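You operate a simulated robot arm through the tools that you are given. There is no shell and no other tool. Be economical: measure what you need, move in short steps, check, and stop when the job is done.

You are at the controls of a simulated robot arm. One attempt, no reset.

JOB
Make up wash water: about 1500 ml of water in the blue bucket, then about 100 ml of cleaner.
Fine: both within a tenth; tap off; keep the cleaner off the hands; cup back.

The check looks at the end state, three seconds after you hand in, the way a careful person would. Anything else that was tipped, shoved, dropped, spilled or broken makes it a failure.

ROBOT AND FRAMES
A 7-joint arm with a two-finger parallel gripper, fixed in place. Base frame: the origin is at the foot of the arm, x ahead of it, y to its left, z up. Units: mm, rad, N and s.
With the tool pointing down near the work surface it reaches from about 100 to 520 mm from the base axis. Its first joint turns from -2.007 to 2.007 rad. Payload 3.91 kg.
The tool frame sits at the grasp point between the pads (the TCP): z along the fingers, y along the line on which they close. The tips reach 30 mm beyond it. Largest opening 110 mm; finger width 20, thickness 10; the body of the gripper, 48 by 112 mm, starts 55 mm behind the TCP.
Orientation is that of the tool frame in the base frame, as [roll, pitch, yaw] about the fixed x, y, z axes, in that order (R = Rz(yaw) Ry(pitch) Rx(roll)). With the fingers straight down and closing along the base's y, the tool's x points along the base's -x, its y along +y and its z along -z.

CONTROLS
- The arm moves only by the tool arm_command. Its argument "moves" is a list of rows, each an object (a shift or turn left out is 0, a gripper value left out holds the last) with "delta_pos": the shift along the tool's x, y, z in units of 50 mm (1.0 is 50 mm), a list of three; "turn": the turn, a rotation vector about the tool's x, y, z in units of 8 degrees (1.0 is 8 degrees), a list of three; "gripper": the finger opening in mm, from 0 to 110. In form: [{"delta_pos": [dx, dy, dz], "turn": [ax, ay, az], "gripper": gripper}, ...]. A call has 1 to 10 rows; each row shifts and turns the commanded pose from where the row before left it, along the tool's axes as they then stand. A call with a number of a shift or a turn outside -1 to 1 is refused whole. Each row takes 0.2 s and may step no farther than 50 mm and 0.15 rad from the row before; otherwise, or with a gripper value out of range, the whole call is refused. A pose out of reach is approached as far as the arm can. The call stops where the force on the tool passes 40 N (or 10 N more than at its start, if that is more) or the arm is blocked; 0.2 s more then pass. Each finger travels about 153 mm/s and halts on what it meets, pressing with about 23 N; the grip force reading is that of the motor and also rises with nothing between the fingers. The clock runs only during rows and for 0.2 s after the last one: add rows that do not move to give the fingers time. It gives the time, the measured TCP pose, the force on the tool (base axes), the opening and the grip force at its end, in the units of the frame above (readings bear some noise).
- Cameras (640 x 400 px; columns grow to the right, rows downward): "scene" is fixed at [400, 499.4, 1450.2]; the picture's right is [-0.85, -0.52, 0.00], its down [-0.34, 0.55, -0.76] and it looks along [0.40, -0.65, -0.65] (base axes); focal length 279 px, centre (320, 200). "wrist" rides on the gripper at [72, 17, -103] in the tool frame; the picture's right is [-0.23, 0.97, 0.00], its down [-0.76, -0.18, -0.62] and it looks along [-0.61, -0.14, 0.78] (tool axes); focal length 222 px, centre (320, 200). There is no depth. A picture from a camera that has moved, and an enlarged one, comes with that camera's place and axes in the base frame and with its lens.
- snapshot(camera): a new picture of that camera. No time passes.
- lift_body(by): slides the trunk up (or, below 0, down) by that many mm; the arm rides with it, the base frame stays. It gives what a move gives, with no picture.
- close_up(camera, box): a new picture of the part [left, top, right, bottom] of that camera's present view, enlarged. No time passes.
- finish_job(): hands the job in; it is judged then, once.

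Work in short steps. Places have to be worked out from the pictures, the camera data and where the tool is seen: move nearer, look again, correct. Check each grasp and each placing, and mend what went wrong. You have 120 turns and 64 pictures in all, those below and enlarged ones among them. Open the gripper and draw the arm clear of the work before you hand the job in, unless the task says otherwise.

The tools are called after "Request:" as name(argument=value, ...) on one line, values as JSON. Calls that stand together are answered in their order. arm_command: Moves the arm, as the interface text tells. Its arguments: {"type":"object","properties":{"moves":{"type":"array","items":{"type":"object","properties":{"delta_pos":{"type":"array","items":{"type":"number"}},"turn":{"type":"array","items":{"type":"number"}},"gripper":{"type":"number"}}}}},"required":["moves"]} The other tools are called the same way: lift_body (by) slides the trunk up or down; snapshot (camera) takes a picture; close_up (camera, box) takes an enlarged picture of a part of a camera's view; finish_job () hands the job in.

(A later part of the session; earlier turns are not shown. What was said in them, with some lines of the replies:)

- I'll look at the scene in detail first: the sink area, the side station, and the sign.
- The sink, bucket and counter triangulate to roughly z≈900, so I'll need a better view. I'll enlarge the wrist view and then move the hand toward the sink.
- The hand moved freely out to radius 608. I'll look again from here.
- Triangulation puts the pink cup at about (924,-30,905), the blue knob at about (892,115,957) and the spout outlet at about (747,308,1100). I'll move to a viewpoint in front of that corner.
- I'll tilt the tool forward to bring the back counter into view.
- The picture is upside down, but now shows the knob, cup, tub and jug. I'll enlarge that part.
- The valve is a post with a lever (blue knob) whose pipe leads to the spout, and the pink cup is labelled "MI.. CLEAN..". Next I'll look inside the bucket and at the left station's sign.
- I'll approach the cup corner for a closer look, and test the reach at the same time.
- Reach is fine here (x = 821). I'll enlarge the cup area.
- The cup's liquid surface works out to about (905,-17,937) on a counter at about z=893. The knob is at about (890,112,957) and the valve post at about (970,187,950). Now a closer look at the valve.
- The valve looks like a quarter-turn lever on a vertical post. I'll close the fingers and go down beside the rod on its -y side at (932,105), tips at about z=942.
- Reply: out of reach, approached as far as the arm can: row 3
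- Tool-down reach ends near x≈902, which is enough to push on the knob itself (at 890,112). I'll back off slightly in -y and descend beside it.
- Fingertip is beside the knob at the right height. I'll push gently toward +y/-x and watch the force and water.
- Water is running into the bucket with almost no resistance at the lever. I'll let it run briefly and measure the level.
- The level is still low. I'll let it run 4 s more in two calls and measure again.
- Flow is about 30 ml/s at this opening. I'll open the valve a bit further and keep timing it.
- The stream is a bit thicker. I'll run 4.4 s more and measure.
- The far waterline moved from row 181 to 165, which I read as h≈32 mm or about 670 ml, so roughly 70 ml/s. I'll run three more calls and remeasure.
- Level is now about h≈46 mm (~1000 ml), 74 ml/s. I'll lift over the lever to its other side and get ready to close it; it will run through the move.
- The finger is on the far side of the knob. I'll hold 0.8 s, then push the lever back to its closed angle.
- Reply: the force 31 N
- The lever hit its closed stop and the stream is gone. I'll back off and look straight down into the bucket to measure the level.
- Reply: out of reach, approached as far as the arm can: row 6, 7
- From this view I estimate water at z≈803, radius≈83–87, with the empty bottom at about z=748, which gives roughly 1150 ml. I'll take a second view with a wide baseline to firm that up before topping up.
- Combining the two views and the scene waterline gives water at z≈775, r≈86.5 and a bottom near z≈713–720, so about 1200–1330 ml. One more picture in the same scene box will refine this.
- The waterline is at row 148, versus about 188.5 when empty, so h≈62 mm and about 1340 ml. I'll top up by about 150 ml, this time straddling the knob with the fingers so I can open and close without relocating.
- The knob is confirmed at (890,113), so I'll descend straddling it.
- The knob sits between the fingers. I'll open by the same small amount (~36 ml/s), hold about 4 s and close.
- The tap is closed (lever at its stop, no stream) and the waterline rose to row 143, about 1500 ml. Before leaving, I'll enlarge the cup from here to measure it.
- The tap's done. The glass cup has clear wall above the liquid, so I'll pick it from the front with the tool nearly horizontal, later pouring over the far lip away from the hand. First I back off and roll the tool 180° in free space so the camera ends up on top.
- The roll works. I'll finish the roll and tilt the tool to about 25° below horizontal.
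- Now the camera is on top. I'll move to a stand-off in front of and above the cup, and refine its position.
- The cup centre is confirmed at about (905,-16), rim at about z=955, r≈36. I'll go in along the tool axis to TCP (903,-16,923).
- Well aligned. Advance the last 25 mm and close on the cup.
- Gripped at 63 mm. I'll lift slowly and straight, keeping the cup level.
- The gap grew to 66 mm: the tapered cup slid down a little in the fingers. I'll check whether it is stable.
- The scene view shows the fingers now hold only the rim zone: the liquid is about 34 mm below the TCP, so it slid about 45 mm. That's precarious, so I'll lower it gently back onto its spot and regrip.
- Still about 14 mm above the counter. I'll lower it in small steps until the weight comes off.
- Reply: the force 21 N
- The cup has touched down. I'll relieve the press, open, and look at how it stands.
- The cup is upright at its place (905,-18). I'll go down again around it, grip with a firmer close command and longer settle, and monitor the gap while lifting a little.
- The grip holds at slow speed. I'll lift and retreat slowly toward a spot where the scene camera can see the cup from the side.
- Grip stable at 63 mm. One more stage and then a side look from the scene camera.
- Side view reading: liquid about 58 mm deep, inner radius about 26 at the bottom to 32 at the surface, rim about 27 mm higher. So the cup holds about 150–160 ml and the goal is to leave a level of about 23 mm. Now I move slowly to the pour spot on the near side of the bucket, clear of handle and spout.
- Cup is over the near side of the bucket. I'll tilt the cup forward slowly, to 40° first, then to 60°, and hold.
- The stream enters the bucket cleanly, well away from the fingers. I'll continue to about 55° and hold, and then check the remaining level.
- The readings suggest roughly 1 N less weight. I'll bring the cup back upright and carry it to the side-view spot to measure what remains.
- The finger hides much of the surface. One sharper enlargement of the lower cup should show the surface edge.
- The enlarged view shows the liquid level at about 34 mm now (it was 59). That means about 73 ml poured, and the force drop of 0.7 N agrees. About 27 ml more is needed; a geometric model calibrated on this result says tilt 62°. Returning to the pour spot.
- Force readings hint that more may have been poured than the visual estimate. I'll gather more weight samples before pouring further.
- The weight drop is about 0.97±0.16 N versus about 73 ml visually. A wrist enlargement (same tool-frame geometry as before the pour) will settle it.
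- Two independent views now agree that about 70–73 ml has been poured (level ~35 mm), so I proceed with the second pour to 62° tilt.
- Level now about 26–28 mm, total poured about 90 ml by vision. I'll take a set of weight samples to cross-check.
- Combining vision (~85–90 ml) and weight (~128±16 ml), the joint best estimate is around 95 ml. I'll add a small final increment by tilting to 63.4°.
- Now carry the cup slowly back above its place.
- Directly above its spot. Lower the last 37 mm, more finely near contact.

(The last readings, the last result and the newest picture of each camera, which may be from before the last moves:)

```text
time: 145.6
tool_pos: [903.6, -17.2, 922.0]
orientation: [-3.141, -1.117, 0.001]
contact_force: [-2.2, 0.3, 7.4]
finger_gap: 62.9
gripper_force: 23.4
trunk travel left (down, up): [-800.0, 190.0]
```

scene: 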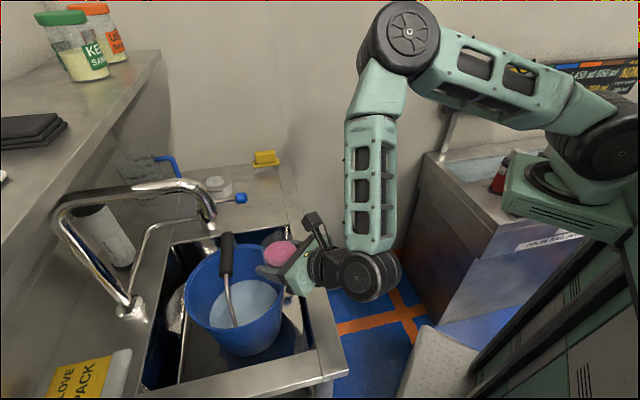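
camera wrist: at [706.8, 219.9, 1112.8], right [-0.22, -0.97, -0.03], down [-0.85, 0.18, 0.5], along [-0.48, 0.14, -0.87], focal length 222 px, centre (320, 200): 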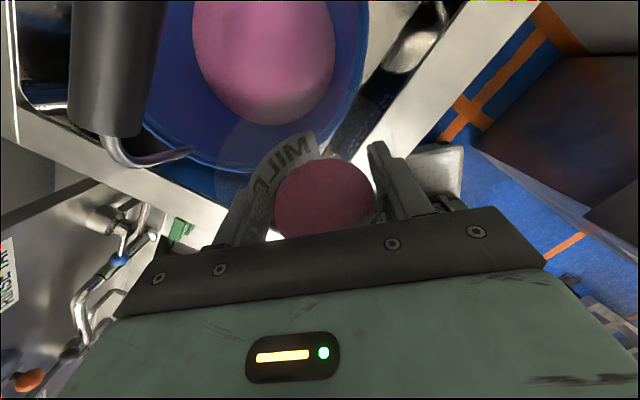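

Touchdown (7 N up). Open gently and back out along the tool axis.

Request:
arm_command(moves=[{"gripper": 75}, {"gripper": 100}, {}, {"delta_pos": [0, 0, -0.3]}, {"delta_pos": [0, 0, -0.5]}, {"delta_pos": [0, 0, -0.8]}, {"delta_pos": [0, 0, -0.8]}, {"delta_pos": [0.4, 0, -0.8]}, {"delta_pos": [0.4, 0, -0.8]}, {"delta_pos": [0.4, 0, -0.8]}])

Request:
snapshot(camera="scene")

Request:
close_up(camera="wrist", box=[200, 40, 500, 230])

```text
time: 147.8
tool_pos: [714.7, -18.7, 1078.9]
orientation: [3.139, -1.115, 0.003]
contact_force: [0.9, 0.2, -0.2]
finger_gap: 100.1
gripper_force: 0.0
trunk travel left (down, up): [-800.0, 190.0]
```

```text
3 pictures are left
```

scene: 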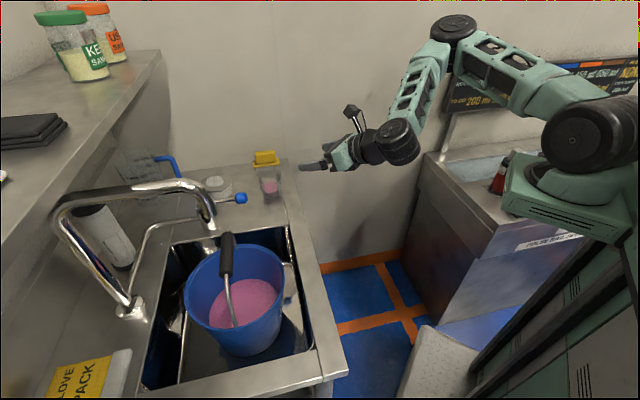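

```text
2.11 times, centred on (350, 135) of wrist
camera zoom: at [654.0, -35.6, 1189.6], right [-0.1, -0.97, -0.2], down [-0.89, 0.18, -0.41], along [0.44, 0.14, -0.89], focal length 468 px, centre (257, 337)
```

zoom: 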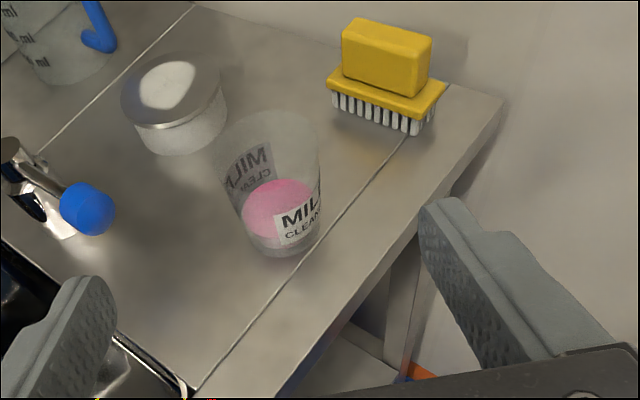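

The cup is back upright on its spot, the tap is closed with no stream, the bucket is pink-tinted, and the hand is open and clear of everything. Handing in.

Request:
finish_job()

```text
The job is handed in.
```

I made up the wash water: by my estimate about 1500 ml of water in the blue bucket, then about 100 ml of the pink mild cleaner. The tap is off, the cup is back upright on its spot, and the gripper is open and clear.

- **Water:** I judged the amount from the water level in the bucket, because it has no readable marks. It should be close to 1500 ml, but I can't confirm it is within a tenth.
- **Cleaner:** This is the less certain figure. The level in the cup suggested about 85–90 ml had gone in, and the change in weight suggested about 130 ml. I then added a few more ml to aim at 100.
- **Handling:** On the first lift the cup slid down in the fingers. I set it back down, regripped it and moved slowly after that. I saw no spill, and no cleaner touched the fingers.
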